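You operate a simulated robot arm through the tools that you are given. There is no shell and no other tool. Be economical: measure what you need, move in short steps, check, and stop when the job is done.

The job below is to be done with a simulated two-armed robot. You get a single attempt, and the scene is never put back.

JOB
Take the red seal off the piston rod and keep it in the grey drawer.
Fine: wing nut loose, keeper plate back; the drawer ends shut.

Only the result counts: the job must be done as asked and must still hold three seconds after the hand-in. Knocking over, shifting, dropping, spilling or breaking anything else fails it. Lids that push on must go on centred and level and be pressed home; caps that screw on are set level and turned clockwise until they are tight.

ROBOT AND FRAMES
Two 7-joint arms with fingered hands on one trunk, on a base that drives. Base frame: it is fixed to the floor where the robot stands at the start and does not move with it; the origin is under the middle of the robot, x ahead of it, y to its left, z up. Lengths are in mm, angles in rad, forces in N, time in s.
The left shoulder is at the start at [23, 214, 1255], the right one opposite. With the tool pointing down near the work surface each hand reaches from about 100 to 540 mm from the robot's upright axis, wherever it stands, measured 20 degrees to its own side. Places, roughly: grey bench drawer [500, 800, 700]; inside of the grey bench drawer [600, 800, 700]; keeper plate [500, 100, 1000]; vice handle [400, 900, 900]; wing nut [500, 100, 1000]. Payload 3.3 kg a hand.
Tool frame (each hand has its own): the origin (TCP) lies between the finger pads and is the grasp point; the fingertips stand 26 mm ahead of it; z points along the fingers, y is the line along which they close. Largest opening 132 mm; the body of the gripper starts 73 mm behind the TCP. The gripper is a hand of 2 fingers: y runs from the thumb to the fingers, the wrist lies at [0, 0, -224] in the tool frame.
Orientation is that of the tool frame in the base frame, as [roll, pitch, yaw] about the fixed x, y, z axes, in that order (R = Rz(yaw) Ry(pitch) Rx(roll)). With the fingers straight down and closing along the base's y, the tool's x points along the base's -x, its y along +y and its z along -z.

CONTROLS
- The arms move only by the tool apply_moves. It takes "left_targets", "right_targets" or both (then of equal length, played together; a hand with none holds still); each is one flat list of numbers, 6 for each row, row after row: the shift along the tool's x, y, z in mm, then the turn, a rotation vector about the tool's x, y, z in degrees. In form: [x, y, z, ax, ay, az, x, y, z, ax, ay, az, ...]. A call has 1 to 8 rows; each row shifts and turns the commanded pose from where the row before left it, along the tool's axes as they then stand. Each row takes 0.2 s and may step no farther than 50 mm and 0.15 rad from the row before; otherwise, the whole call is refused. A pose out of reach is approached as far as the arm can. The call stops where the force on the tool passes 40 N (or 10 N more than at its start, if that is more) or the arm is blocked; 0.2 s more then pass. In this call time passes only in rows, and 0.2 s behind the last. It gives the time, the measured TCP pose, the force on the tool (base axes), the opening and the grip force at its end, in the units of the frame above (readings bear some noise), with the torque about the TCP (base axes, N m) and any sound that the robot's microphone picked up, and new pictures: "views" is both (left out), scene, wrist or none (wrist: the cameras of the hands that moved).
- Cameras (640 x 400 px; columns grow to the right, rows downward): "scene" is now at [95.4, 37.8, 1427.3]; the picture's right is [0.43, -0.90, 0.00], its down [-0.52, -0.25, -0.81] and it looks along [0.73, 0.35, -0.58] (base axes); focal length 252 px, centre (320, 200). "left" rides on the left gripper at [-66, -3, -99] in its tool frame; the picture's right is [0.04, -1.00, 0.00], its down [0.83, 0.03, -0.55] and it looks along [0.55, 0.02, 0.83] (tool axes); focal length 261 px, centre (320, 200). "right" rides on the right gripper at [66, -3, -99] in its tool frame; the picture's right is [0.04, 1.00, 0.00], its down [-0.83, 0.03, -0.55] and it looks along [-0.55, 0.02, 0.83] (tool axes); focal length 261 px, centre (320, 200). There is no depth. A picture from a camera that has moved, and an enlarged one, comes with that camera's place and axes in the base frame and with its lens.
- slide_trunk(by): slides the trunk up (or, below 0, down) by that many mm; the arms and the scene camera ride with it, the base frame stays. It gives what a move gives, with no picture.
- steer(legs): drives the robot by 1 to 6 legs, each [ahead, left, turn to the left] in mm, mm and rad, along the robot's own axes; the way and the turn of a leg run together, so that a leg with both is an arc; at most 1500 mm and 3.142 rad a leg. The arms and the cameras ride along, it lands a little off, and it stops where it bumps. It gives what a move gives, and a new picture of the scene camera.
- curl_fingers(finger1, thumb_bend, hand): sets how far each is bent, from 0 (flat) to 1 (curled in); at 0.3 the hand is open as for a grip, at 0.7 the pads meet at the TCP. One left out holds its place. A second passes; each finger stops where it meets its share of the squeeze, and holds until it gets a number again. It is the only way to open and close the hand. It gives what a move gives, with no picture; readings hold the bend of each and the force on the fingers (four entries, about 0 where the hand has none), thumb and palm.
- head_to(pan, tilt): turns the head with the scene camera to pan (to the left, within 1.501 rad either way) and tilt (down, from -0.506 to 1.204), counted from straight ahead of the robot. It gives what a move gives, and a new picture of the scene camera.
- close_up(camera, box): a new picture of the part [left, top, right, bottom] of that camera's present view, enlarged. No time passes.
- hand_in(): hands the job in; it is judged then, once.

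Work in short steps. Places have to be worked out from the pictures, the camera data and where the tool is seen: move nearer, look again, correct. Check each grasp and each placing, and mend what went wrong. You have 120 turns and 260 pictures in all, those below and enlarged ones among them. Open the grippers and draw the arms clear of the work before you hand the job in, unless the task says otherwise; then end with one line.

The tools are called after "Emit:" by a JSON object that holds its "method" and its "body". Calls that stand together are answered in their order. apply_moves: Moves the arms, as the interface text tells. Its arguments: {"type":"object","properties":{"left_targets":{"type":"array","items":{"type":"number"}},"right_targets":{"type":"array","items":{"type":"number"}},"views":{"type":"string","enum":["both","scene","wrist","none"]}},"required":[]} The other tools are called the same way: slide_trunk (by) slides the trunk up or down; curl_fingers (finger1, thumb_bend, hand) moves the fingers one by one; steer (legs) drives the base; head_to (pan, tilt) turns the head that bears the scene camera; close_up (camera, box) takes an enlarged picture of a part of a camera's view; hand_in () hands the job in.

At the start:

```text
time_s: 0.0
left_tool_pos: [286.2, 360.1, 1000.5]
left_orientation: [3.141, -0.001, -3.141]
left_force: [0.4, -0.4, 0.5]
left_wrist_torque: [0.0, 0.03, 0.02]
left_gripper_width: 131.8
left_finger_force: 0.1
left_shape: jaw
left_bend: [0.3, 0.3]
left_finger forces: [0.1, 0.0, 0.1, 0.0, 0.1, 0.0]
right_tool_pos: [282.1, 23.7, 1294.4]
right_orientation: [3.139, -0.001, -3.141]
right_force: [-0.1, 0.2, -0.8]
right_wrist_torque: [0.0, 0.03, 0.03]
right_gripper_width: 131.8
right_finger_force: 0.0
right_shape: jaw
right_bend: [0.3, 0.3]
right_finger forces: [0.0, 0.0, 0.1, 0.0, 0.0, 0.0]
trunk travel left (down, up): [-536.0, 225.0]
robot x, y, heading: [2.0, -0.6, 0.003]
head pan, tilt: [0.449, 0.618]
```

scene: 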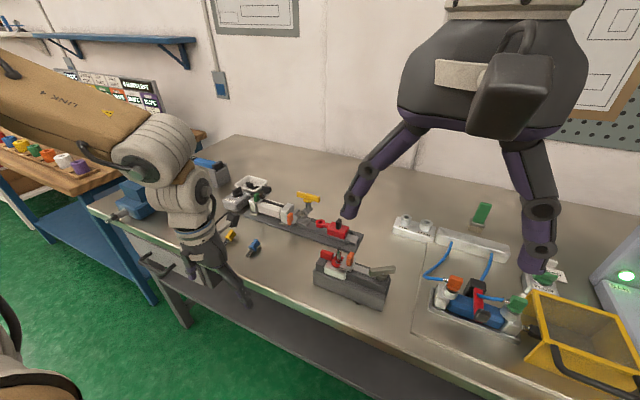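
right: 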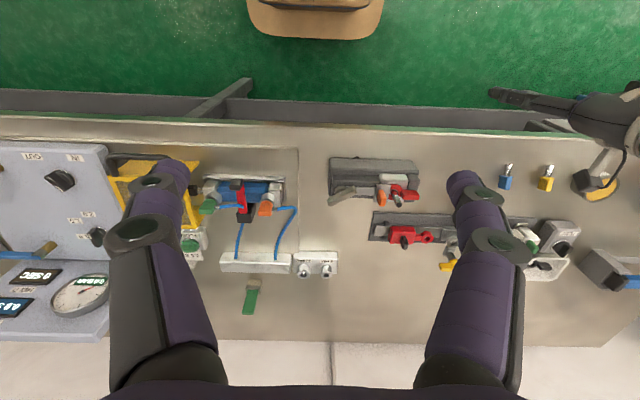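
left: 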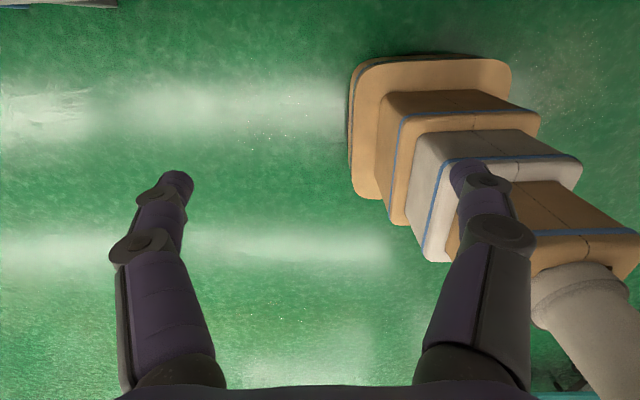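

The bench carries several fixtures, so I enlarge the views to find the piston rod, the red seal, the wing nut and the keeper plate.

Emit:
{"method": "close_up", "body": {"camera": "scene", "box": [220, 170, 420, 310]}}

Emit:
{"method": "close_up", "body": {"camera": "right", "box": [310, 140, 480, 270]}}

Emit:
{"method": "close_up", "body": {"camera": "scene", "box": [80, 150, 280, 310]}}

```text
2.86 times, centred on (320, 240) of scene
camera zoom: at [95.4, 37.8, 1427.3], right [0.43, -0.9, 0.0], down [-0.52, -0.25, -0.81], along [0.73, 0.35, -0.58], focal length 721 px, centre (320, 86)
```

zoom: 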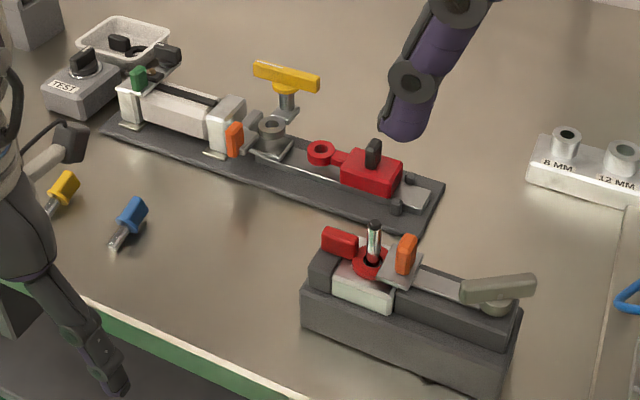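

```text
3.08 times, centred on (395, 205) of right
camera zoom: at [216.7, 20.6, 1392.2], right [-0.04, 1.0, 0.0], down [0.83, 0.03, 0.55], along [0.55, 0.02, -0.83], focal length 802 px, centre (89, 185)
```

zoom: 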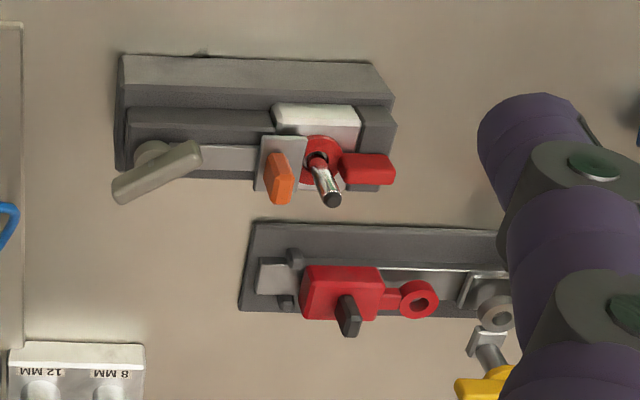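

```text
2.50 times, centred on (180, 230) of scene
camera zoom: at [95.4, 37.8, 1427.3], right [0.43, -0.9, 0.0], down [-0.52, -0.25, -0.81], along [0.73, 0.35, -0.58], focal length 631 px, centre (670, 125)
```

zoom: 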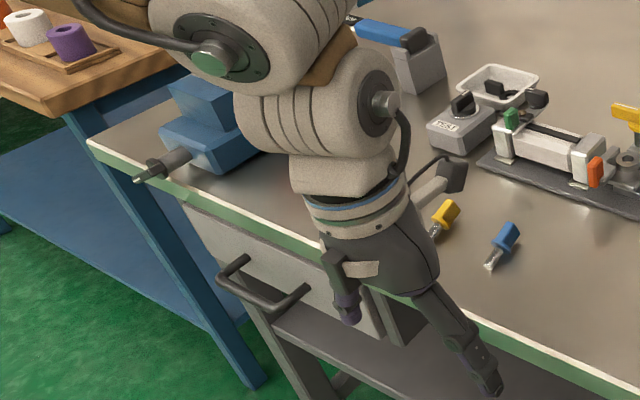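

The rod tip triangulates to about (476,173,1005), the seal tab to about (474,203,975), the orange keeper tab to about (477,146,985) and the wing nut bar to about (478,72,980). I bring the right hand in high above the nut to look closer.

Emit:
{"method": "apply_moves", "body": {"right_targets": [-28, 8, 25, 0, 0, 0, -28, 8, 25, 0, 0, 0, -28, 8, 25, 0, 0, 0, -28, 8, 25, 0, 0, 0, -28, 8, 25, 0, 0, 0], "views": "both"}}

```text
time_s: 0.7
left_tool_pos: [286.4, 360.4, 998.9]
left_orientation: [3.141, 0.0, 3.14]
left_force: [-0.8, -0.1, 0.7]
left_wrist_torque: [0.0, 0.01, 0.0]
left_gripper_width: 132.1
left_finger_force: 0.1
left_shape: jaw
left_bend: [0.3, 0.3]
left_finger forces: [0.0, 0.0, 0.0, 0.0, 0.0, 0.0]
right_tool_pos: [377.4, -0.4, 1266.0]
right_orientation: [3.054, -0.002, 3.03]
right_force: [0.5, 0.5, 0.2]
right_wrist_torque: [-0.01, -0.01, 0.0]
right_gripper_width: 131.8
right_finger_force: 0.1
right_shape: jaw
right_bend: [0.3, 0.3]
right_finger forces: [0.0, 0.0, 0.0, 0.0, 0.0, 0.0]
right hand out of reach, approached as far as the arm can: row 3
trunk travel left (down, up): [-536.0, 225.0]
robot x, y, heading: [-4.7, -2.6, 0.0]
head pan, tilt: [0.449, 0.618]
stopped in row 3 (right hand): the arm was blocked; the commanded pose is now the measured one
camera scene: at [95.2, 38.5, 1427.3], right [0.43, -0.9, 0.0], down [-0.52, -0.25, -0.81], along [0.73, 0.35, -0.58], focal length 252 px, centre (320, 200)
camera right: at [310.8, -3.6, 1365.5], right [0.07, 0.99, 0.09], down [0.83, -0.11, 0.55], along [0.56, 0.03, -0.83], focal length 261 px, centre (320, 200)
```

scene: 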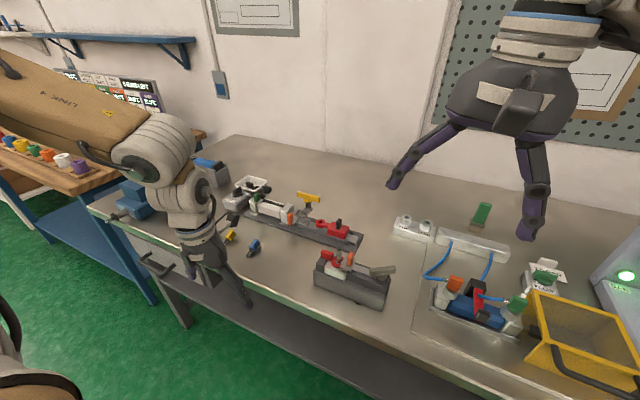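
right: 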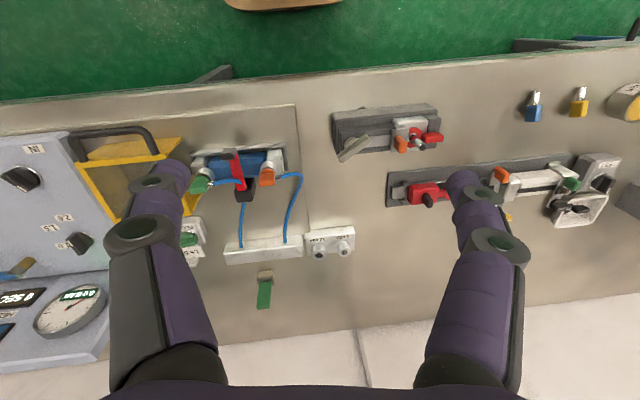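

The right arm ran out of reach up there, so I shift the base left to put the fixture in the right arm's comfortable sector.

Emit:
{"method": "steer", "body": {"legs": [[0, 220, 0]]}}

```text
time_s: 2.4
left_tool_pos: [285.1, 581.8, 999.0]
left_orientation: [-3.14, -0.002, -3.141]
left_force: [0.2, -0.5, -0.6]
left_wrist_torque: [-0.02, -0.02, 0.03]
left_gripper_width: 131.8
left_finger_force: 0.0
left_shape: jaw
left_bend: [0.3, 0.3]
left_finger forces: [0.1, 0.1, 0.1, 0.0, 0.0, 0.0]
right_tool_pos: [374.5, 222.3, 1267.6]
right_orientation: [3.054, -0.003, 3.033]
right_force: [-0.2, 1.0, 0.9]
right_wrist_torque: [0.0, -0.01, 0.03]
right_gripper_width: 131.5
right_finger_force: 0.1
right_shape: jaw
right_bend: [0.3, 0.3]
right_finger forces: [0.1, 0.1, 0.0, 0.1, 0.0, 0.0]
trunk travel left (down, up): [-536.0, 225.0]
robot x, y, heading: [0.2, 220.7, 0.001]
head pan, tilt: [0.449, 0.618]
camera scene: at [95.0, 258.9, 1427.2], right [0.44, -0.9, 0.0], down [-0.52, -0.25, -0.81], along [0.73, 0.36, -0.58], focal length 252 px, centre (320, 200)
```

scene: 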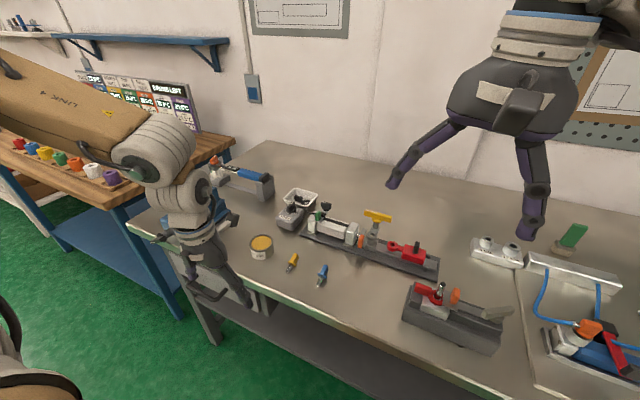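

The base has shifted. Now I level the right hand and bring it down to about (478,72,1100) above the wing nut.

Emit:
{"method": "apply_moves", "body": {"right_targets": [0, 0, 20, 5, 0, 0, 0, 0, 30, 0, 0, 0, -20, -23, 19.5, 0, 0, 0, -20, -23, 19.5, 0, 0, 0, -20, -23, 19.5, 0, 0, 0, -20, -23, 19.5, 0, 0, 0, -20, -23, 19.5, 0, 0, 0, -20, -23, 19.5, 0, 0, 0], "views": "wrist"}}

```text
time_s: 4.2
left_tool_pos: [285.5, 580.1, 999.3]
left_orientation: [-3.141, -0.001, -3.14]
left_force: [-0.4, 0.1, -0.8]
left_wrist_torque: [0.01, 0.0, -0.03]
left_gripper_width: 131.7
left_finger_force: 0.0
left_shape: jaw
left_bend: [0.3, 0.3]
left_finger forces: [0.0, 0.0, 0.0, 0.0, 0.0, 0.0]
right_tool_pos: [463.8, 131.5, 1181.4]
right_orientation: [3.109, -0.02, 3.035]
right_force: [-0.3, -0.3, 1.2]
right_wrist_torque: [0.02, 0.0, -0.04]
right_gripper_width: 132.2
right_finger_force: 0.1
right_shape: jaw
right_bend: [0.3, 0.3]
right_finger forces: [0.0, 0.0, 0.1, 0.1, 0.0, 0.0]
right hand out of reach, approached as far as the arm can: row 2, 3, 4, 5, 6, 7, 8
trunk travel left (down, up): [-536.0, 225.0]
robot x, y, heading: [0.2, 216.1, 0.004]
head pan, tilt: [0.449, 0.618]
camera right: at [400.6, 132.6, 1282.1], right [0.07, 1.0, 0.03], down [0.84, -0.08, 0.54], along [0.54, -0.01, -0.84], focal length 261 px, centre (320, 200)
```

right: 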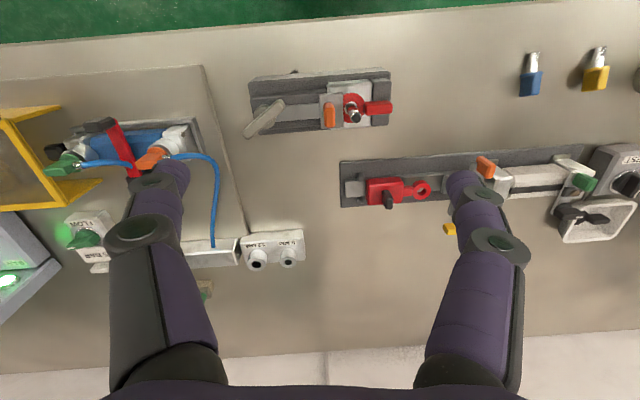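

The camera gives a clear view, but the arm stopped short of the command. I hold one row to see where it settles.

Emit:
{"method": "apply_moves", "body": {"right_targets": [0, 0, 5, 0, 0, 0, 0, 0, 5, 0, 0, 0], "views": "wrist"}}

```text
time_s: 4.8
left_tool_pos: [285.8, 579.3, 999.8]
left_orientation: [3.141, -0.001, -3.14]
left_force: [-0.7, 0.5, -0.1]
left_wrist_torque: [0.01, 0.01, 0.02]
left_gripper_width: 131.9
left_finger_force: 0.1
left_shape: jaw
left_bend: [0.3, 0.3]
left_finger forces: [0.1, 0.1, 0.0, 0.0, 0.1, 0.0]
right_tool_pos: [464.7, 131.6, 1182.1]
right_orientation: [3.107, -0.018, 3.032]
right_force: [-0.4, -0.3, -0.2]
right_wrist_torque: [-0.02, -0.02, 0.01]
right_gripper_width: 131.9
right_finger_force: 0.2
right_shape: jaw
right_bend: [0.3, 0.3]
right_finger forces: [0.0, 0.0, 0.0, 0.0, 0.0, 0.0]
right hand out of reach, approached as far as the arm can: row 1, 2
trunk travel left (down, up): [-536.0, 225.0]
robot x, y, heading: [-0.5, 222.1, 0.001]
head pan, tilt: [0.449, 0.618]
camera right: at [400.7, 133.0, 1282.2], right [0.07, 1.0, 0.03], down [0.84, -0.08, 0.54], along [0.54, -0.01, -0.84], focal length 261 px, centre (320, 200)
```

right: 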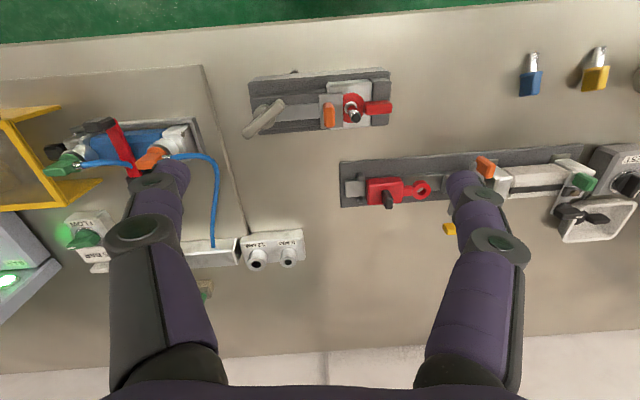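

The pose is out of reach at this height. I raise the trunk and drive slightly forward so the arm works lower relative to the shoulder.

Emit:
{"method": "slide_trunk", "body": {"by": 120}}

Emit:
{"method": "steer", "body": {"legs": [[60, 0, 0]]}}

```text
time_s: 6.3
left_tool_pos: [285.1, 579.8, 1120.1]
left_orientation: [-3.14, 0.0, -3.137]
left_force: [-0.1, 0.1, 0.5]
left_wrist_torque: [0.01, 0.01, 0.02]
left_gripper_width: 132.0
left_finger_force: 0.1
left_shape: jaw
left_bend: [0.3, 0.3]
left_finger forces: [0.0, 0.1, 0.1, 0.0, 0.1, 0.1]
right_tool_pos: [462.7, 132.1, 1306.9]
right_orientation: [3.107, -0.009, 3.033]
right_force: [-0.3, 0.1, 0.4]
right_wrist_torque: [-0.01, 0.03, -0.01]
right_gripper_width: 132.1
right_finger_force: 0.1
right_shape: jaw
right_bend: [0.3, 0.3]
right_finger forces: [0.0, 0.0, 0.0, 0.0, 0.0, 0.0]
trunk travel left (down, up): [-656.0, 105.0]
robot x, y, heading: [0.4, 221.2, -0.003]
head pan, tilt: [0.449, 0.618]
```

```text
time_s: 7.3
left_tool_pos: [347.2, 579.1, 1118.1]
left_orientation: [3.141, -0.001, -3.141]
left_force: [0.9, 0.2, 0.2]
left_wrist_torque: [-0.02, 0.04, 0.01]
left_gripper_width: 131.8
left_finger_force: 0.2
left_shape: jaw
left_bend: [0.3, 0.3]
left_finger forces: [0.0, 0.0, 0.1, 0.0, 0.0, 0.0]
right_tool_pos: [525.7, 131.8, 1305.7]
right_orientation: [3.109, -0.01, 3.03]
right_force: [-0.2, -0.3, 0.1]
right_wrist_torque: [0.01, 0.04, 0.0]
right_gripper_width: 132.1
right_finger_force: 0.1
right_shape: jaw
right_bend: [0.3, 0.3]
right_finger forces: [0.0, 0.0, 0.0, 0.0, 0.0, 0.0]
trunk travel left (down, up): [-656.0, 105.0]
robot x, y, heading: [61.4, 218.4, -0.001]
head pan, tilt: [0.449, 0.618]
camera scene: at [155.0, 257.5, 1547.1], right [0.44, -0.9, 0.0], down [-0.52, -0.25, -0.81], along [0.73, 0.36, -0.58], focal length 252 px, centre (320, 200)
```

scene: 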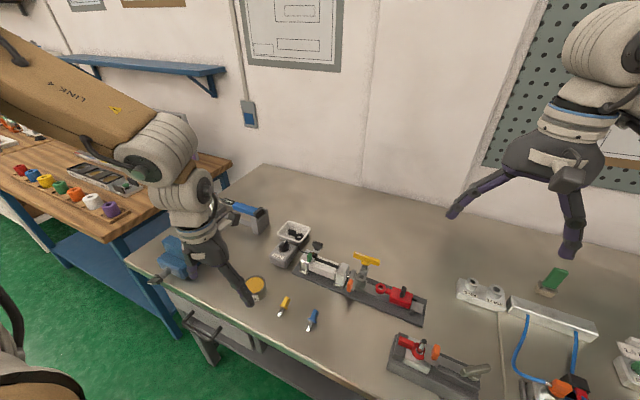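

Now a test retreat toward the robot and down, to bring the command back within reach.

Emit:
{"method": "apply_moves", "body": {"right_targets": [30, 0, 25, 0, 0, 0, 20, 0, 35, 0, 0, 0, 0, 0, 40, 0, 0, 0], "views": "none"}}

```text
time_s: 8.1
left_tool_pos: [345.6, 579.8, 1119.5]
left_orientation: [-3.141, -0.001, -3.141]
left_force: [-0.6, -0.7, -0.1]
left_wrist_torque: [-0.03, -0.01, -0.01]
left_gripper_width: 131.6
left_finger_force: 0.0
left_shape: jaw
left_bend: [0.3, 0.3]
left_finger forces: [0.0, 0.1, 0.1, 0.0, 0.0, 0.0]
right_tool_pos: [516.4, 171.2, 1264.6]
right_orientation: [3.088, -0.025, 3.032]
right_force: [-0.6, 0.4, 0.1]
right_wrist_torque: [-0.02, 0.01, 0.02]
right_gripper_width: 131.9
right_finger_force: 0.1
right_shape: jaw
right_bend: [0.3, 0.3]
right_finger forces: [0.1, 0.0, 0.1, 0.1, 0.0, 0.0]
right hand out of reach, approached as far as the arm can: row 1, 2, 3
trunk travel left (down, up): [-656.0, 105.0]
robot x, y, heading: [62.5, 219.6, -0.002]
head pan, tilt: [0.449, 0.618]
```

The arm seems caught in an awkward configuration. I try moving toward its own side (−y) and in toward the body.

Emit:
{"method": "apply_moves", "body": {"right_targets": [40, -20, 0, 0, 0, 0, 40, -20, 0, 0, 0, 0, 30, -20, 0, 0, 0, 0], "views": "scene"}}

```text
time_s: 8.9
left_tool_pos: [345.8, 579.7, 1118.8]
left_orientation: [3.141, 0.0, -3.14]
left_force: [-0.4, 0.6, 0.4]
left_wrist_torque: [0.01, -0.03, 0.01]
left_gripper_width: 132.1
left_finger_force: 0.1
left_shape: jaw
left_bend: [0.3, 0.3]
left_finger forces: [0.0, 0.0, 0.0, 0.0, 0.0, 0.1]
right_tool_pos: [503.3, 179.9, 1296.5]
right_orientation: [3.109, -0.011, 3.031]
right_force: [-0.9, -0.2, 0.4]
right_wrist_torque: [0.02, -0.05, -0.01]
right_gripper_width: 132.0
right_finger_force: 0.0
right_shape: jaw
right_bend: [0.3, 0.3]
right_finger forces: [0.1, 0.0, 0.0, 0.1, 0.0, 0.1]
right hand out of reach, approached as far as the arm can: row 1, 2, 3
trunk travel left (down, up): [-656.0, 105.0]
robot x, y, heading: [59.0, 218.6, 0.005]
head pan, tilt: [0.449, 0.618]
camera scene: at [152.0, 257.6, 1547.3], right [0.44, -0.9, 0.0], down [-0.52, -0.25, -0.81], along [0.73, 0.36, -0.58], focal length 252 px, centre (320, 200)
```

scene: 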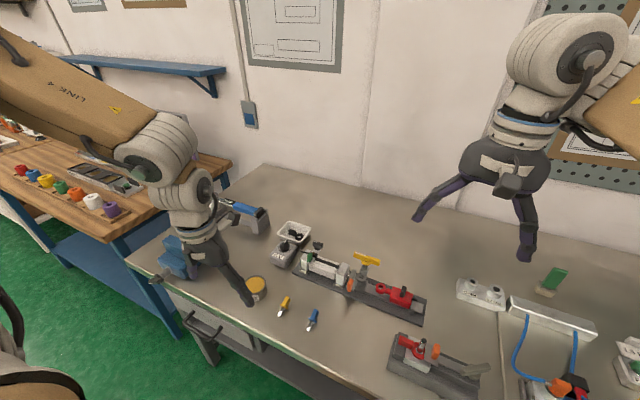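

The command probably lies well within reach, yet the arm is stuck on a local solution. I move the command further to the right side and up, toward the mirror of the left arm's easy pose.

Emit:
{"method": "apply_moves", "body": {"right_targets": [0, -30, -20, 0, 0, 0, 0, -30, -20, 0, 0, 0, 0, -30, -20, 0, 0, 0, 0, -30, 0, 0, 0, 0], "views": "scene"}}

```text
time_s: 9.9
left_tool_pos: [346.1, 580.0, 1119.1]
left_orientation: [-3.141, 0.0, -3.14]
left_force: [0.2, -0.5, -0.2]
left_wrist_torque: [-0.01, 0.01, -0.01]
left_gripper_width: 131.9
left_finger_force: 0.1
left_shape: jaw
left_bend: [0.3, 0.3]
left_finger forces: [0.1, 0.1, 0.0, 0.0, 0.0, 0.0]
right_tool_pos: [507.4, 72.9, 1366.3]
right_orientation: [3.105, -0.015, 3.033]
right_force: [0.5, 0.1, -0.7]
right_wrist_torque: [0.01, -0.01, -0.04]
right_gripper_width: 132.0
right_finger_force: 0.1
right_shape: jaw
right_bend: [0.3, 0.3]
right_finger forces: [0.1, 0.0, 0.0, 0.0, 0.0, 0.0]
right hand out of reach, approached as far as the arm can: row 1, 2, 4
trunk travel left (down, up): [-656.0, 105.0]
robot x, y, heading: [57.9, 221.2, 0.002]
head pan, tilt: [0.449, 0.618]
camera scene: at [152.4, 256.8, 1547.3], right [0.44, -0.9, 0.0], down [-0.52, -0.25, -0.81], along [0.73, 0.36, -0.58], focal length 252 px, centre (320, 200)
```

scene: 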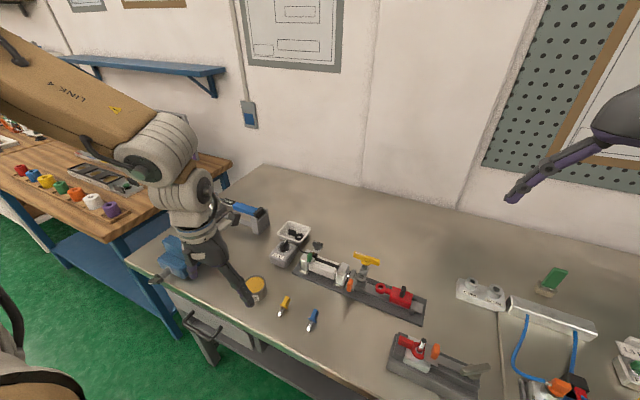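

It follows now, so the command seems to rebase where it gets stuck. I pull inward in small rows from here.

Emit:
{"method": "apply_moves", "body": {"right_targets": [20, 0, 0, 0, 0, 0, 20, 0, 0, 0, 0, 0], "views": "none"}}

```text
time_s: 10.5
left_tool_pos: [344.6, 579.9, 1119.3]
left_orientation: [-3.141, 0.0, -3.141]
left_force: [-0.3, 1.2, -1.0]
left_wrist_torque: [-0.03, 0.01, 0.0]
left_gripper_width: 131.9
left_finger_force: 0.0
left_shape: jaw
left_bend: [0.3, 0.3]
left_finger forces: [0.0, 0.0, 0.1, 0.1, 0.1, 0.0]
right_tool_pos: [489.4, 84.4, 1385.5]
right_orientation: [3.107, -0.011, 3.031]
right_force: [-0.7, -0.4, 1.1]
right_wrist_torque: [0.0, 0.01, 0.04]
right_gripper_width: 132.0
right_finger_force: 0.0
right_shape: jaw
right_bend: [0.3, 0.3]
right_finger forces: [0.0, 0.1, 0.0, 0.0, 0.1, 0.1]
right hand out of reach, approached as far as the arm can: row 1, 2
trunk travel left (down, up): [-656.0, 105.0]
robot x, y, heading: [55.2, 216.6, 0.007]
head pan, tilt: [0.449, 0.618]
```

All stuck poses share about the same shoulder–wrist distance, which may be a wrist or elbow limit tied to hand yaw. I test by turning the hand about its own axis, which the wing nut needs anyway.

Emit:
{"method": "apply_moves", "body": {"right_targets": [0, 0, 0, 0, 0, 8, 0, 0, 0, 0, 0, 8, 0, 0, 0, 0, 0, 8, 0, 0, 0, 0, 0, 8], "views": "none"}}

```text
time_s: 11.5
left_tool_pos: [345.8, 579.8, 1119.8]
left_orientation: [3.141, -0.001, -3.14]
left_force: [0.4, -0.7, 0.5]
left_wrist_torque: [-0.01, 0.0, 0.03]
left_gripper_width: 132.1
left_finger_force: 0.0
left_shape: jaw
left_bend: [0.3, 0.3]
left_finger forces: [0.0, 0.1, 0.0, 0.0, 0.0, 0.0]
right_tool_pos: [489.2, 83.3, 1385.6]
right_orientation: [3.116, -0.026, 2.471]
right_force: [0.4, -0.5, 0.1]
right_wrist_torque: [0.02, -0.04, -0.01]
right_gripper_width: 131.9
right_finger_force: 0.0
right_shape: jaw
right_bend: [0.3, 0.3]
right_finger forces: [0.1, 0.0, 0.0, 0.1, 0.0, 0.0]
trunk travel left (down, up): [-656.0, 105.0]
robot x, y, heading: [62.1, 218.4, 0.002]
head pan, tilt: [0.449, 0.618]
```

The turn succeeded and the command is back in reach. Now I try going straight down with this yaw.

Emit:
{"method": "apply_moves", "body": {"right_targets": [0, 0, 20, 0, 0, 0, 0, 0, 30, 0, 0, 0, 0, 0, 30, 0, 0, 0], "views": "none"}}

```text
time_s: 12.3
left_tool_pos: [344.9, 578.9, 1119.5]
left_orientation: [3.14, 0.001, -3.14]
left_force: [-0.9, 0.3, -0.7]
left_wrist_torque: [0.0, 0.01, 0.0]
left_gripper_width: 131.9
left_finger_force: 0.1
left_shape: jaw
left_bend: [0.3, 0.3]
left_finger forces: [0.0, 0.1, 0.0, 0.0, 0.0, 0.0]
right_tool_pos: [523.2, 102.3, 1329.5]
right_orientation: [3.117, -0.03, 2.473]
right_force: [1.0, 0.4, 0.7]
right_wrist_torque: [-0.01, 0.03, 0.0]
right_gripper_width: 131.9
right_finger_force: 0.0
right_shape: jaw
right_bend: [0.3, 0.3]
right_finger forces: [0.0, 0.0, 0.0, 0.0, 0.1, 0.0]
right hand out of reach, approached as far as the arm can: row 1, 2, 3
trunk travel left (down, up): [-656.0, 105.0]
robot x, y, heading: [59.8, 218.4, 0.0]
head pan, tilt: [0.449, 0.618]
```

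Going down pushes the hand outward, so something in the arm's posture is at a limit. I look at the right arm itself with the head.

Emit:
{"method": "head_to", "body": {"pan": -0.6, "tilt": 0.1}}

```text
time_s: 13.6
left_tool_pos: [346.2, 579.7, 1119.5]
left_orientation: [3.141, 0.0, -3.138]
left_force: [0.3, 0.2, 0.4]
left_wrist_torque: [-0.04, 0.0, 0.0]
left_gripper_width: 131.8
left_finger_force: 0.1
left_shape: jaw
left_bend: [0.3, 0.3]
left_finger forces: [0.1, 0.1, 0.0, 0.1, 0.1, 0.0]
right_tool_pos: [523.3, 101.7, 1328.4]
right_orientation: [3.114, -0.029, 2.474]
right_force: [-0.2, -0.4, 0.4]
right_wrist_torque: [0.0, 0.03, 0.01]
right_gripper_width: 132.1
right_finger_force: 0.0
right_shape: jaw
right_bend: [0.3, 0.3]
right_finger forces: [0.0, 0.1, 0.0, 0.1, 0.1, 0.1]
trunk travel left (down, up): [-656.0, 105.0]
robot x, y, heading: [57.1, 216.9, 0.001]
head pan, tilt: [-0.6, 0.099]
camera scene: at [149.2, 167.4, 1595.0], right [-0.56, -0.83, 0.0], down [-0.08, 0.06, -0.99], along [0.82, -0.56, -0.1], focal length 252 px, centre (320, 200)
```

scene: 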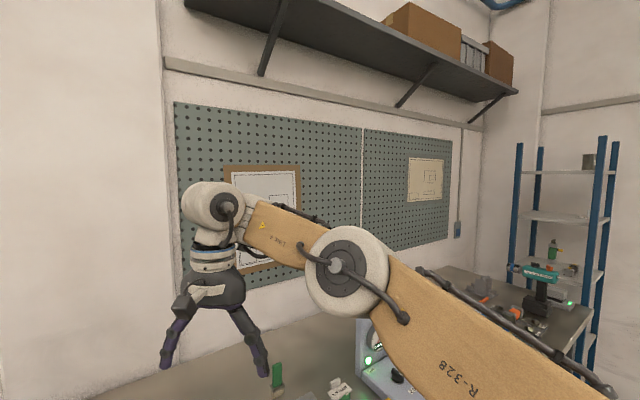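

The right forearm slopes up to the wrist while the hand hangs down, so the wrist bend is at its limit. I tilt the fingers outward to relieve it before descending.

Emit:
{"method": "apply_moves", "body": {"right_targets": [0, 0, 0, -7.8, -1.7, 0, 0, 0, 0, -7.8, -1.7, 0, 0, 0, 0, -7.8, -1.7, 0, 0, 0, 0, -7.8, -1.7, 0], "views": "none"}}

```text
time_s: 14.6
left_tool_pos: [346.5, 579.3, 1119.5]
left_orientation: [3.141, 0.0, -3.141]
left_force: [-0.2, -0.1, 0.9]
left_wrist_torque: [0.01, 0.02, -0.03]
left_gripper_width: 132.0
left_finger_force: 0.1
left_shape: jaw
left_bend: [0.3, 0.3]
left_finger forces: [0.0, 0.0, 0.0, 0.0, 0.0, 0.0]
right_tool_pos: [565.8, 135.7, 1359.8]
right_orientation: [2.847, 0.031, 2.465]
right_force: [0.1, -0.4, -0.8]
right_wrist_torque: [-0.03, -0.03, 0.01]
right_gripper_width: 132.1
right_finger_force: 0.1
right_shape: jaw
right_bend: [0.3, 0.3]
right_finger forces: [0.0, 0.1, 0.0, 0.0, 0.0, 0.0]
right hand out of reach, approached as far as the arm can: row 1, 2, 3, 4
trunk travel left (down, up): [-656.0, 105.0]
robot x, y, heading: [61.4, 219.9, -0.0]
head pan, tilt: [-0.6, 0.099]
```

The shoulder–elbow–wrist line looks straight, about 483 mm, so the arm is fully extended and locked in the singularity. I command a strong pull directly along the arm to make the elbow fold.

Emit:
{"method": "apply_moves", "body": {"right_targets": [26, -36, 8, 0, 0, 0, 26, -36, 8, 0, 0, 0, 26, -36, 8, 0, 0, 0, 26, -36, 8, 0, 0, 0], "views": "scene"}}

```text
time_s: 15.6
left_tool_pos: [345.9, 580.1, 1119.7]
left_orientation: [-3.141, 0.0, -3.139]
left_force: [0.5, -0.8, -1.0]
left_wrist_torque: [-0.03, 0.01, -0.01]
left_gripper_width: 131.8
left_finger_force: 0.0
left_shape: jaw
left_bend: [0.3, 0.3]
left_finger forces: [0.0, 0.0, 0.1, 0.0, 0.1, 0.1]
right_tool_pos: [565.4, 141.4, 1356.1]
right_orientation: [2.848, 0.03, 2.464]
right_force: [-0.3, -0.1, 0.6]
right_wrist_torque: [0.01, -0.01, -0.01]
right_gripper_width: 131.9
right_finger_force: 0.1
right_shape: jaw
right_bend: [0.3, 0.3]
right_finger forces: [0.0, 0.0, 0.1, 0.0, 0.1, 0.1]
right hand out of reach, approached as far as the arm can: row 1, 2, 3, 4
trunk travel left (down, up): [-656.0, 105.0]
robot x, y, heading: [67.2, 217.1, 0.0]
head pan, tilt: [-0.6, 0.099]
camera scene: at [149.2, 167.5, 1595.0], right [-0.56, -0.83, 0.0], down [-0.08, 0.06, -0.99], along [0.82, -0.56, -0.1], focal length 252 px, centre (320, 200)
```

scene: 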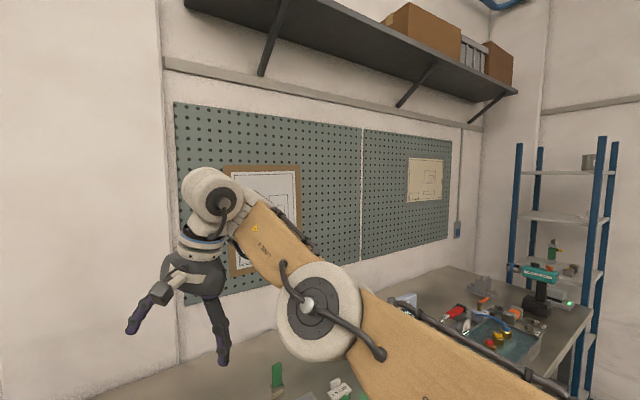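

The hand is still on the outer sphere. At a straight elbow only sideways commands bend it, so I pull up and inward together to try to break it.

Emit:
{"method": "apply_moves", "body": {"right_targets": [19.5, -3.4, -42.8, 0, 0, 0, 19.5, -3.4, -42.8, 0, 0, 0, 19.5, -3.4, -42.8, 0, 0, 0, 19.5, -3.4, -42.8, 0, 0, 0], "views": "scene"}}

```text
time_s: 16.6
left_tool_pos: [343.8, 579.0, 1121.8]
left_orientation: [3.14, 0.001, -3.14]
left_force: [0.7, -0.5, 0.4]
left_wrist_torque: [0.01, 0.02, 0.01]
left_gripper_width: 131.8
left_finger_force: 0.1
left_shape: jaw
left_bend: [0.3, 0.3]
left_finger forces: [0.0, 0.0, 0.0, 0.0, 0.0, 0.1]
right_tool_pos: [462.8, 146.0, 1518.2]
right_orientation: [2.848, 0.033, 2.465]
right_force: [-0.6, -0.5, 0.7]
right_wrist_torque: [-0.06, -0.02, -0.02]
right_gripper_width: 132.1
right_finger_force: 0.0
right_shape: jaw
right_bend: [0.3, 0.3]
right_finger forces: [0.0, 0.0, 0.0, 0.0, 0.0, 0.0]
right hand out of reach, approached as far as the arm can: row 1
trunk travel left (down, up): [-656.0, 105.0]
robot x, y, heading: [59.4, 220.2, -0.0]
head pan, tilt: [-0.6, 0.099]
camera scene: at [146.6, 167.2, 1595.2], right [-0.56, -0.83, 0.0], down [-0.08, 0.06, -1.0], along [0.82, -0.56, -0.1], focal length 252 px, centre (320, 200)
```

scene: 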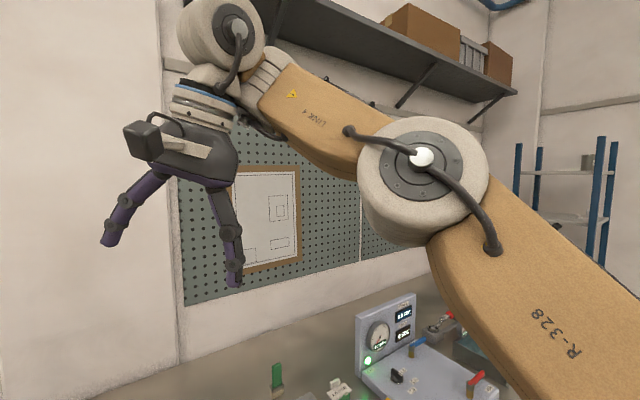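

That worked and the pose was reached. I now swing the hand out to the arm's own side, and from there I'll descend to a posture mirroring the left arm.

Emit:
{"method": "apply_moves", "body": {"right_targets": [-20, -40, -11, 0, 0, 0, -20, -40, -11, 0, 0, 0, -11, -45, -11, 0, 0, 0, -11, -45, -11, 0, 0, 0, -11, -45, -11, 0, 0, 0, -11, -45, -11, 0, 0, 0], "views": "none"}}

```text
time_s: 18.0
left_tool_pos: [344.5, 578.7, 1120.3]
left_orientation: [3.141, 0.002, -3.14]
left_force: [-0.6, -0.6, 0.0]
left_wrist_torque: [0.03, -0.02, -0.01]
left_gripper_width: 132.0
left_finger_force: 0.0
left_shape: jaw
left_bend: [0.3, 0.3]
left_finger forces: [0.0, 0.0, 0.1, 0.0, 0.1, 0.1]
right_tool_pos: [372.7, -36.0, 1537.3]
right_orientation: [2.846, 0.028, 2.465]
right_force: [0.0, -0.1, 0.4]
right_wrist_torque: [0.02, 0.0, -0.01]
right_gripper_width: 131.7
right_finger_force: 0.1
right_shape: jaw
right_bend: [0.3, 0.3]
right_finger forces: [0.0, 0.0, 0.1, 0.0, 0.0, 0.1]
right hand out of reach, approached as far as the arm can: row 3, 4, 5, 6
trunk travel left (down, up): [-656.0, 105.0]
robot x, y, heading: [59.1, 217.1, 0.003]
head pan, tilt: [-0.6, 0.099]
```

Now I try going down at this inner, outboard place.

Emit:
{"method": "apply_moves", "body": {"right_targets": [0, -11.6, 38, 0, 0, 0, 0, -11.6, 38, 0, 0, 0, 0, -11.6, 38, 0, 0, 0, 0, -11.6, 38, 0, 0, 0], "views": "scene"}}

```text
time_s: 19.0
left_tool_pos: [345.2, 578.2, 1119.9]
left_orientation: [-3.141, 0.0, -3.139]
left_force: [-0.6, -1.1, 0.2]
left_wrist_torque: [0.01, 0.02, 0.0]
left_gripper_width: 131.8
left_finger_force: 0.1
left_shape: jaw
left_bend: [0.3, 0.3]
left_finger forces: [0.0, 0.1, 0.1, 0.0, 0.0, 0.1]
right_tool_pos: [398.3, -31.9, 1528.5]
right_orientation: [2.848, 0.031, 2.464]
right_force: [-0.4, 0.0, 0.7]
right_wrist_torque: [-0.02, 0.01, 0.03]
right_gripper_width: 131.8
right_finger_force: 0.1
right_shape: jaw
right_bend: [0.3, 0.3]
right_finger forces: [0.0, 0.0, 0.0, 0.0, 0.0, 0.0]
right hand out of reach, approached as far as the arm can: row 1, 2, 3, 4
trunk travel left (down, up): [-656.0, 105.0]
robot x, y, heading: [63.1, 218.3, 0.004]
head pan, tilt: [-0.6, 0.099]
camera scene: at [149.4, 167.2, 1595.0], right [-0.56, -0.83, 0.0], down [-0.08, 0.06, -0.99], along [0.82, -0.56, -0.1], focal length 252 px, centre (320, 200)
```

scene: 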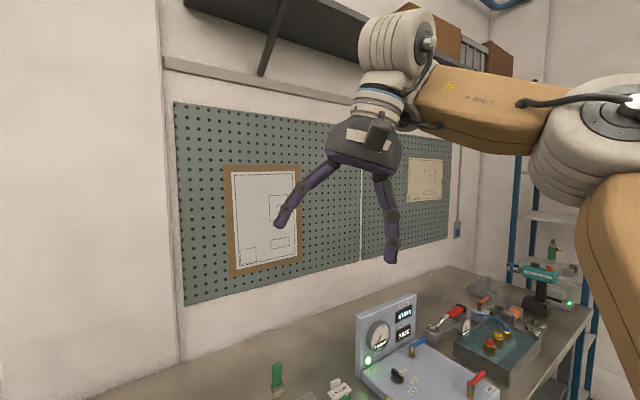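

The forearm slopes up and the wrist bend is past 90°. I rotate the hand about the wrist so the fingers swing outward and relieve that bend.

Emit:
{"method": "apply_moves", "body": {"right_targets": [0, 31, -2, -8, 0, 0, 0, 31, -2, -8, 0, 0, 0, 31, -2, -8, 0, 0, 0, 31, -2, -8, 0, 0, 0, 31, -2, -8, 0, 0], "views": "scene"}}

```text
time_s: 20.2
left_tool_pos: [345.9, 580.0, 1119.5]
left_orientation: [3.141, 0.0, -3.14]
left_force: [0.1, -0.8, 0.1]
left_wrist_torque: [-0.03, -0.02, 0.02]
left_gripper_width: 132.1
left_finger_force: 0.1
left_shape: jaw
left_bend: [0.3, 0.3]
left_finger forces: [0.0, 0.1, 0.1, 0.1, 0.0, 0.1]
right_tool_pos: [483.4, 44.4, 1667.9]
right_orientation: [2.151, 0.032, 2.465]
right_force: [0.8, 0.2, -0.5]
right_wrist_torque: [-0.01, 0.03, 0.02]
right_gripper_width: 132.0
right_finger_force: 0.1
right_shape: jaw
right_bend: [0.3, 0.3]
right_finger forces: [0.1, 0.0, 0.1, 0.0, 0.0, 0.0]
right hand out of reach, approached as far as the arm can: row 1, 2, 3, 4, 5
trunk travel left (down, up): [-656.0, 105.0]
robot x, y, heading: [57.3, 215.6, -0.001]
head pan, tilt: [-0.6, 0.099]
camera scene: at [149.4, 168.1, 1595.0], right [-0.56, -0.83, 0.0], down [-0.08, 0.06, -0.99], along [0.82, -0.56, -0.1], focal length 252 px, centre (320, 200)
```

scene: 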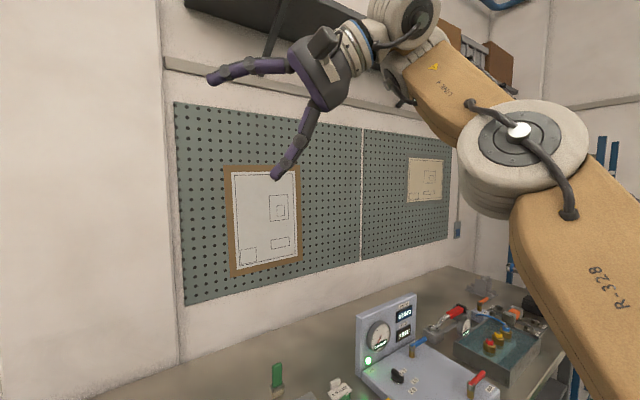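

The forearm moved with the hand, so the wrist bend seems unable to *decrease* in this posture. I test the opposite: tilt the fingers back inward about the wrist.

Emit:
{"method": "apply_moves", "body": {"right_targets": [0, -31, -2, 8, 0, 0, 0, -31, -2, 8, 0, 0, 0, -31, -2, 8, 0, 0, 0, -31, -2, 8, 0, 0, 0, -31, -2, 8, 0, 0, 0, -31, -2, 8, 0, 0, 0, -31, -2, 8, 0, 0, 0, -31, -2, 8, 0, 0], "views": "none"}}

Emit:
{"method": "apply_moves", "body": {"right_targets": [0, 0, 40, 0, 0, 0, 0, 0, 40, 0, 0, 0, 0, 0, 40, 0, 0, 0], "views": "scene"}}

```text
time_s: 22.0
left_tool_pos: [345.6, 581.6, 1120.3]
left_orientation: [-3.141, 0.0, -3.14]
left_force: [0.2, 0.6, 0.0]
left_wrist_torque: [-0.01, -0.01, -0.04]
left_gripper_width: 132.1
left_finger_force: 0.1
left_shape: jaw
left_bend: [0.3, 0.3]
left_finger forces: [0.0, 0.0, 0.0, 0.0, 0.0, 0.0]
right_tool_pos: [323.7, 24.8, 1511.9]
right_orientation: [-3.016, 0.031, 2.466]
right_force: [-0.3, 0.9, 0.6]
right_wrist_torque: [-0.01, 0.0, 0.04]
right_gripper_width: 131.7
right_finger_force: 0.0
right_shape: jaw
right_bend: [0.3, 0.3]
right_finger forces: [0.1, 0.0, 0.0, 0.0, 0.0, 0.0]
right hand out of reach, approached as far as the arm can: row 5, 6, 7, 8
trunk travel left (down, up): [-656.0, 105.0]
robot x, y, heading: [58.0, 221.6, 0.001]
head pan, tilt: [-0.6, 0.099]
```

```text
time_s: 22.8
left_tool_pos: [345.2, 578.7, 1119.8]
left_orientation: [3.141, 0.001, -3.141]
left_force: [0.4, -0.7, 0.4]
left_wrist_torque: [0.01, 0.01, -0.03]
left_gripper_width: 132.0
left_finger_force: 0.0
left_shape: jaw
left_bend: [0.3, 0.3]
left_finger forces: [0.0, 0.1, 0.0, 0.0, 0.0, 0.0]
right_tool_pos: [316.8, 24.7, 1457.1]
right_orientation: [-3.012, 0.03, 2.463]
right_force: [0.3, 0.5, 0.5]
right_wrist_torque: [-0.02, 0.03, 0.02]
right_gripper_width: 131.9
right_finger_force: 0.1
right_shape: jaw
right_bend: [0.3, 0.3]
right_finger forces: [0.1, 0.0, 0.0, 0.0, 0.0, 0.0]
right hand out of reach, approached as far as the arm can: row 2, 3
trunk travel left (down, up): [-656.0, 105.0]
robot x, y, heading: [62.6, 220.5, 0.002]
head pan, tilt: [-0.6, 0.099]
camera scene: at [149.1, 166.3, 1595.0], right [-0.56, -0.83, 0.0], down [-0.08, 0.06, -0.99], along [0.82, -0.56, -0.1], focal length 252 px, centre (320, 200)
```

scene: 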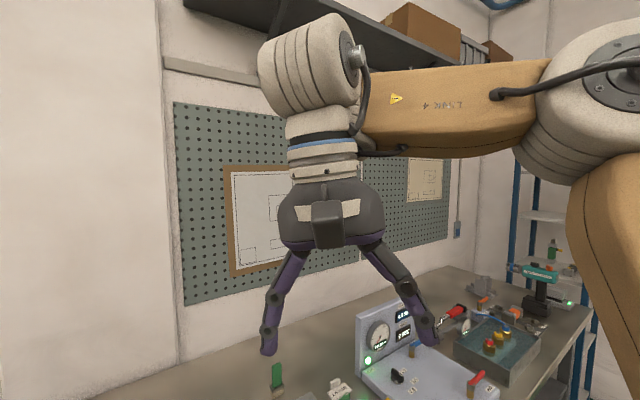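

The right arm is compact and high now, which makes a safe stow. The left arm is in a good working posture, so I'll do the job with the left hand and shift the base right so the fixture falls in its sector.

Emit:
{"method": "steer", "body": {"legs": [[-20, -290, 0]]}}

Emit:
{"method": "head_to", "body": {"pan": 0.35, "tilt": 0.8}}

```text
time_s: 24.8
left_tool_pos: [326.3, 284.8, 1119.4]
left_orientation: [-3.142, -0.001, -3.138]
left_force: [0.1, 0.4, -0.5]
left_wrist_torque: [0.0, 0.0, 0.03]
left_gripper_width: 132.0
left_finger_force: 0.0
left_shape: jaw
left_bend: [0.3, 0.3]
left_finger forces: [0.0, 0.1, 0.0, 0.1, 0.0, 0.1]
right_tool_pos: [299.0, -269.7, 1457.5]
right_orientation: [-3.014, 0.03, 2.466]
right_force: [-0.3, 0.4, 0.3]
right_wrist_torque: [0.0, -0.06, -0.03]
right_gripper_width: 131.8
right_finger_force: 0.1
right_shape: jaw
right_bend: [0.3, 0.3]
right_finger forces: [0.1, 0.0, 0.0, 0.0, 0.0, 0.0]
trunk travel left (down, up): [-656.0, 105.0]
robot x, y, heading: [43.8, -68.5, 0.003]
head pan, tilt: [-0.6, 0.099]
camera scene: at [129.9, -127.8, 1595.0], right [-0.56, -0.83, 0.0], down [-0.08, 0.06, -0.99], along [0.82, -0.56, -0.1], focal length 252 px, centre (320, 200)
```

scene: 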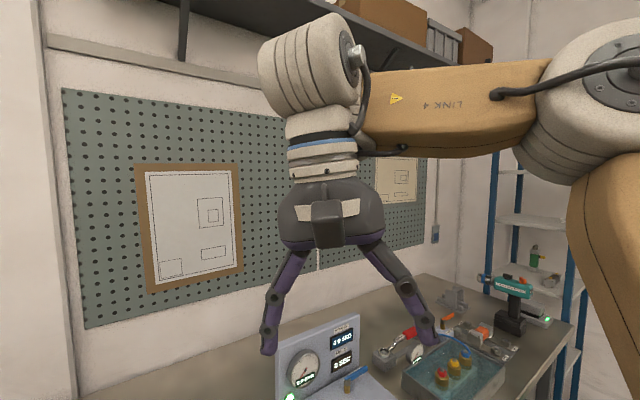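

```text
time_s: 26.0
left_tool_pos: [326.8, 285.5, 1119.6]
left_orientation: [-3.14, 0.0, -3.138]
left_force: [-0.6, 0.0, -0.3]
left_wrist_torque: [-0.02, -0.02, 0.01]
left_gripper_width: 132.2
left_finger_force: 0.0
left_shape: jaw
left_bend: [0.3, 0.3]
left_finger forces: [0.0, 0.0, 0.0, 0.0, 0.0, 0.0]
right_tool_pos: [297.9, -269.6, 1457.6]
right_orientation: [-3.014, 0.03, 2.465]
right_force: [0.4, 0.6, 0.9]
right_wrist_torque: [0.02, -0.03, 0.01]
right_gripper_width: 131.8
right_finger_force: 0.1
right_shape: jaw
right_bend: [0.3, 0.3]
right_finger forces: [0.0, 0.0, 0.1, 0.0, 0.1, 0.1]
trunk travel left (down, up): [-656.0, 105.0]
robot x, y, heading: [40.9, -76.6, 0.008]
head pan, tilt: [0.351, 0.799]
camera scene: at [129.6, -47.2, 1532.1], right [0.35, -0.94, 0.0], down [-0.67, -0.25, -0.7], along [0.65, 0.24, -0.72], focal length 252 px, centre (320, 200)
```

scene: 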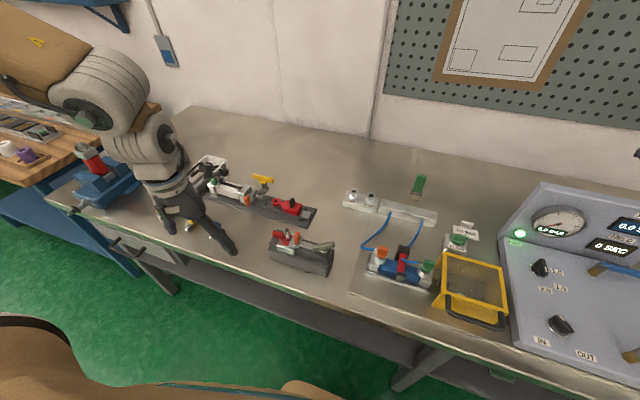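

The left hand is at (326,285,1119). I move it over the wing nut, staying above the rod tip at 1005.

Emit:
{"method": "apply_moves", "body": {"left_targets": [-25, -35, 0, 0, 0, 0, -25, -35, 0, 0, 0, 0, -25, -35, 0, 0, 0, 0, -25, -35, 0, 0, 0, 0, -25, -35, 0, 0, 0, 0, -25, -38, 0, 0, 0, 0], "views": "both"}}

```text
time_s: 27.4
left_tool_pos: [412.6, 174.4, 1143.3]
left_orientation: [-3.141, 0.001, -3.138]
left_force: [-0.4, 0.3, 0.4]
left_wrist_torque: [-0.01, 0.01, -0.03]
left_gripper_width: 132.0
left_finger_force: 0.0
left_shape: jaw
left_bend: [0.3, 0.3]
left_finger forces: [0.0, 0.1, 0.1, 0.1, 0.0, 0.0]
left hand out of reach, approached as far as the arm can: row 4, 5, 6
right_tool_pos: [299.6, -269.2, 1457.2]
right_orientation: [-3.014, 0.029, 2.467]
right_force: [0.3, -0.6, -0.3]
right_wrist_torque: [0.0, -0.02, 0.02]
right_gripper_width: 132.1
right_finger_force: 0.1
right_shape: jaw
right_bend: [0.3, 0.3]
right_finger forces: [0.0, 0.1, 0.1, 0.1, 0.0, 0.0]
trunk travel left (down, up): [-656.0, 105.0]
robot x, y, heading: [39.9, -75.7, 0.002]
head pan, tilt: [0.351, 0.799]
camera scene: at [129.7, -47.5, 1532.0], right [0.35, -0.94, 0.0], down [-0.67, -0.25, -0.7], along [0.65, 0.24, -0.72], focal length 252 px, centre (320, 200)
camera left: at [477.5, 171.9, 1239.8], right [-0.04, -1.0, 0.0], down [-0.83, 0.03, 0.55], along [-0.55, 0.02, -0.83], focal length 261 px, centre (320, 200)
```

scene: 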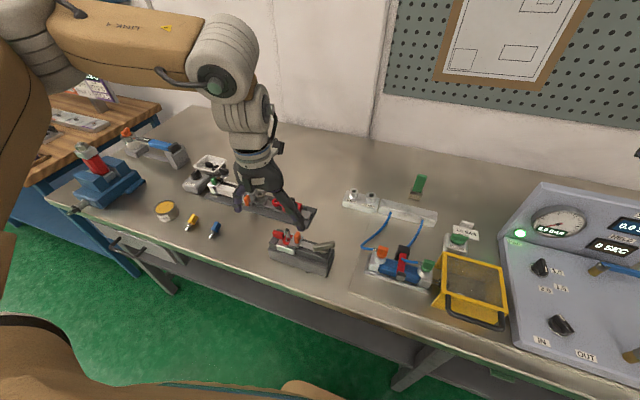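
left: 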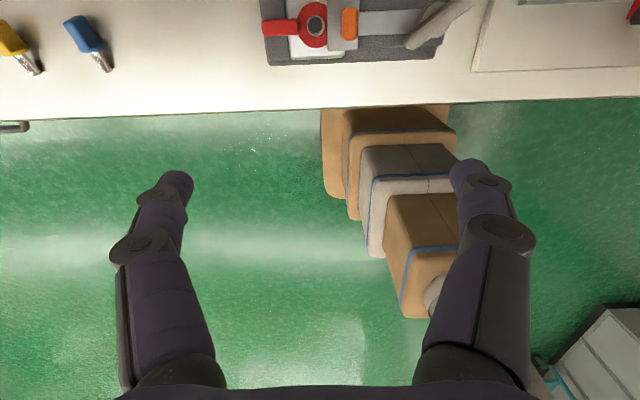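

The left arm also stalls as the hand moves inward at fixed yaw. The nut needs the hand turned clockwise anyway, so I turn it about 57° while here.

Emit:
{"method": "apply_moves", "body": {"left_targets": [0, 0, 0, 0, 0, 8.2, 0, 0, 0, 0, 0, 8.2, 0, 0, 0, 0, 0, 8.2, 0, 0, 0, 0, 0, 8.2, 0, 0, 0, 0, 0, 8.2, 0, 0, 0, 0, 0, 8.2, 0, 0, 0, 0, 0, 8.2], "views": "none"}}

Emit:
{"method": "apply_moves", "body": {"left_targets": [0, 0, 25, 0, 0, 0, 0, -25, 25, 0, 0, 0, 0, -25, 0, 0, 0, 0], "views": "scene"}}

```text
time_s: 29.0
left_tool_pos: [411.2, 174.9, 1142.0]
left_orientation: [-3.141, 0.003, 2.139]
left_force: [0.0, 0.4, 0.1]
left_wrist_torque: [0.03, -0.02, -0.01]
left_gripper_width: 132.2
left_finger_force: 0.1
left_shape: jaw
left_bend: [0.3, 0.3]
left_finger forces: [0.0, 0.0, 0.1, 0.0, 0.0, 0.0]
right_tool_pos: [298.4, -268.6, 1457.8]
right_orientation: [-3.014, 0.028, 2.465]
right_force: [-0.3, 0.4, 1.2]
right_wrist_torque: [0.0, -0.01, -0.01]
right_gripper_width: 131.9
right_finger_force: 0.0
right_shape: jaw
right_bend: [0.3, 0.3]
right_finger forces: [0.0, 0.0, 0.1, 0.1, 0.0, 0.1]
trunk travel left (down, up): [-656.0, 105.0]
robot x, y, heading: [43.1, -73.1, 0.005]
head pan, tilt: [0.351, 0.799]
```

```text
time_s: 29.8
left_tool_pos: [362.1, 165.3, 1099.9]
left_orientation: [-3.14, 0.004, 2.143]
left_force: [0.4, -0.5, -0.2]
left_wrist_torque: [0.0, -0.01, 0.02]
left_gripper_width: 131.7
left_finger_force: 0.1
left_shape: jaw
left_bend: [0.3, 0.3]
left_finger forces: [0.1, 0.0, 0.0, 0.0, 0.1, 0.0]
left hand out of reach, approached as far as the arm can: row 1, 2, 3
right_tool_pos: [296.9, -269.8, 1458.6]
right_orientation: [-3.013, 0.03, 2.466]
right_force: [-0.1, -0.2, 0.4]
right_wrist_torque: [0.0, 0.02, 0.0]
right_gripper_width: 131.9
right_finger_force: 0.0
right_shape: jaw
right_bend: [0.3, 0.3]
right_finger forces: [0.0, 0.0, 0.0, 0.1, 0.0, 0.1]
trunk travel left (down, up): [-656.0, 105.0]
robot x, y, heading: [40.0, -74.8, 0.003]
head pan, tilt: [0.351, 0.799]
camera scene: at [129.2, -47.5, 1532.0], right [0.35, -0.94, 0.0], down [-0.67, -0.25, -0.7], along [0.65, 0.24, -0.72], focal length 252 px, centre (320, 200)
```

scene: 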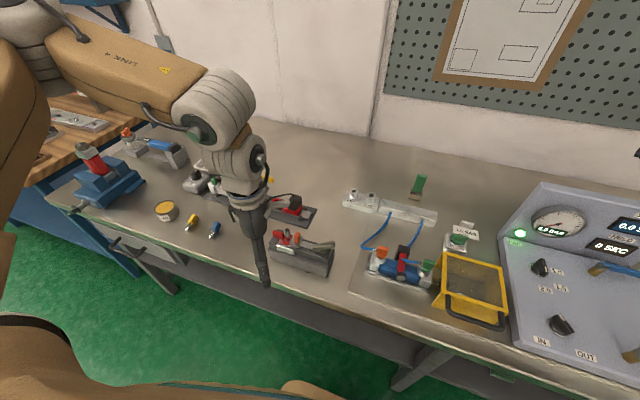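

The limit looks like how far inward the upper arm can swing. The target should lie further to the left of the shoulder, so I shift the base right another 110 mm while raising the left hand a bit.

Emit:
{"method": "apply_moves", "body": {"left_targets": [0, 40, -20, 0, 0, 0, 0, 30, 0, 0, 0, 0], "views": "none"}}

Emit:
{"method": "steer", "body": {"legs": [[0, -115, 0]]}}

```text
time_s: 30.4
left_tool_pos: [421.0, 202.9, 1118.9]
left_orientation: [3.141, 0.0, 2.143]
left_force: [0.5, -0.3, -0.2]
left_wrist_torque: [0.03, 0.03, -0.01]
left_gripper_width: 131.9
left_finger_force: 0.1
left_shape: jaw
left_bend: [0.3, 0.3]
left_finger forces: [0.1, 0.0, 0.0, 0.0, 0.1, 0.0]
right_tool_pos: [299.6, -269.2, 1457.3]
right_orientation: [-3.014, 0.03, 2.466]
right_force: [0.5, 0.6, 0.3]
right_wrist_torque: [-0.01, 0.02, 0.05]
right_gripper_width: 131.9
right_finger_force: 0.0
right_shape: jaw
right_bend: [0.3, 0.3]
right_finger forces: [0.0, 0.0, 0.0, 0.0, 0.1, 0.1]
trunk travel left (down, up): [-656.0, 105.0]
robot x, y, heading: [43.7, -71.0, 0.004]
head pan, tilt: [0.351, 0.799]
```

```text
time_s: 31.6
left_tool_pos: [420.8, 85.7, 1120.8]
left_orientation: [-3.141, 0.001, 2.141]
left_force: [0.1, -0.5, -0.3]
left_wrist_torque: [-0.02, 0.03, 0.01]
left_gripper_width: 131.9
left_finger_force: 0.0
left_shape: jaw
left_bend: [0.3, 0.3]
left_finger forces: [0.1, 0.0, 0.1, 0.0, 0.1, 0.1]
right_tool_pos: [299.6, -385.4, 1458.3]
right_orientation: [-3.013, 0.029, 2.465]
right_force: [-0.3, 0.7, -0.2]
right_wrist_torque: [-0.02, 0.01, -0.06]
right_gripper_width: 131.9
right_finger_force: 0.1
right_shape: jaw
right_bend: [0.3, 0.3]
right_finger forces: [0.1, 0.1, 0.0, 0.0, 0.1, 0.0]
trunk travel left (down, up): [-656.0, 105.0]
robot x, y, heading: [42.0, -193.2, 0.002]
head pan, tilt: [0.351, 0.799]
camera scene: at [129.8, -163.5, 1532.0], right [0.35, -0.94, 0.0], down [-0.67, -0.25, -0.7], along [0.65, 0.24, -0.72], focal length 252 px, centre (320, 200)
```

scene: 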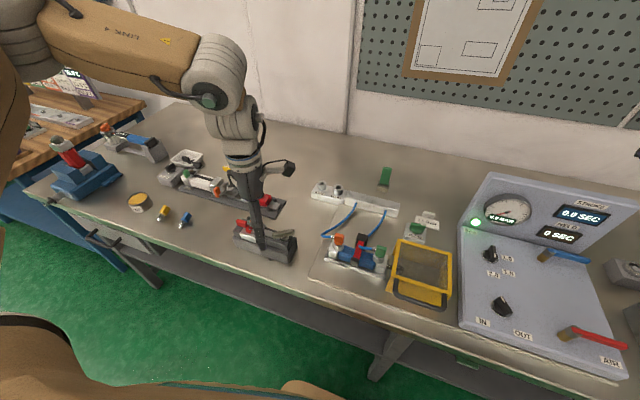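

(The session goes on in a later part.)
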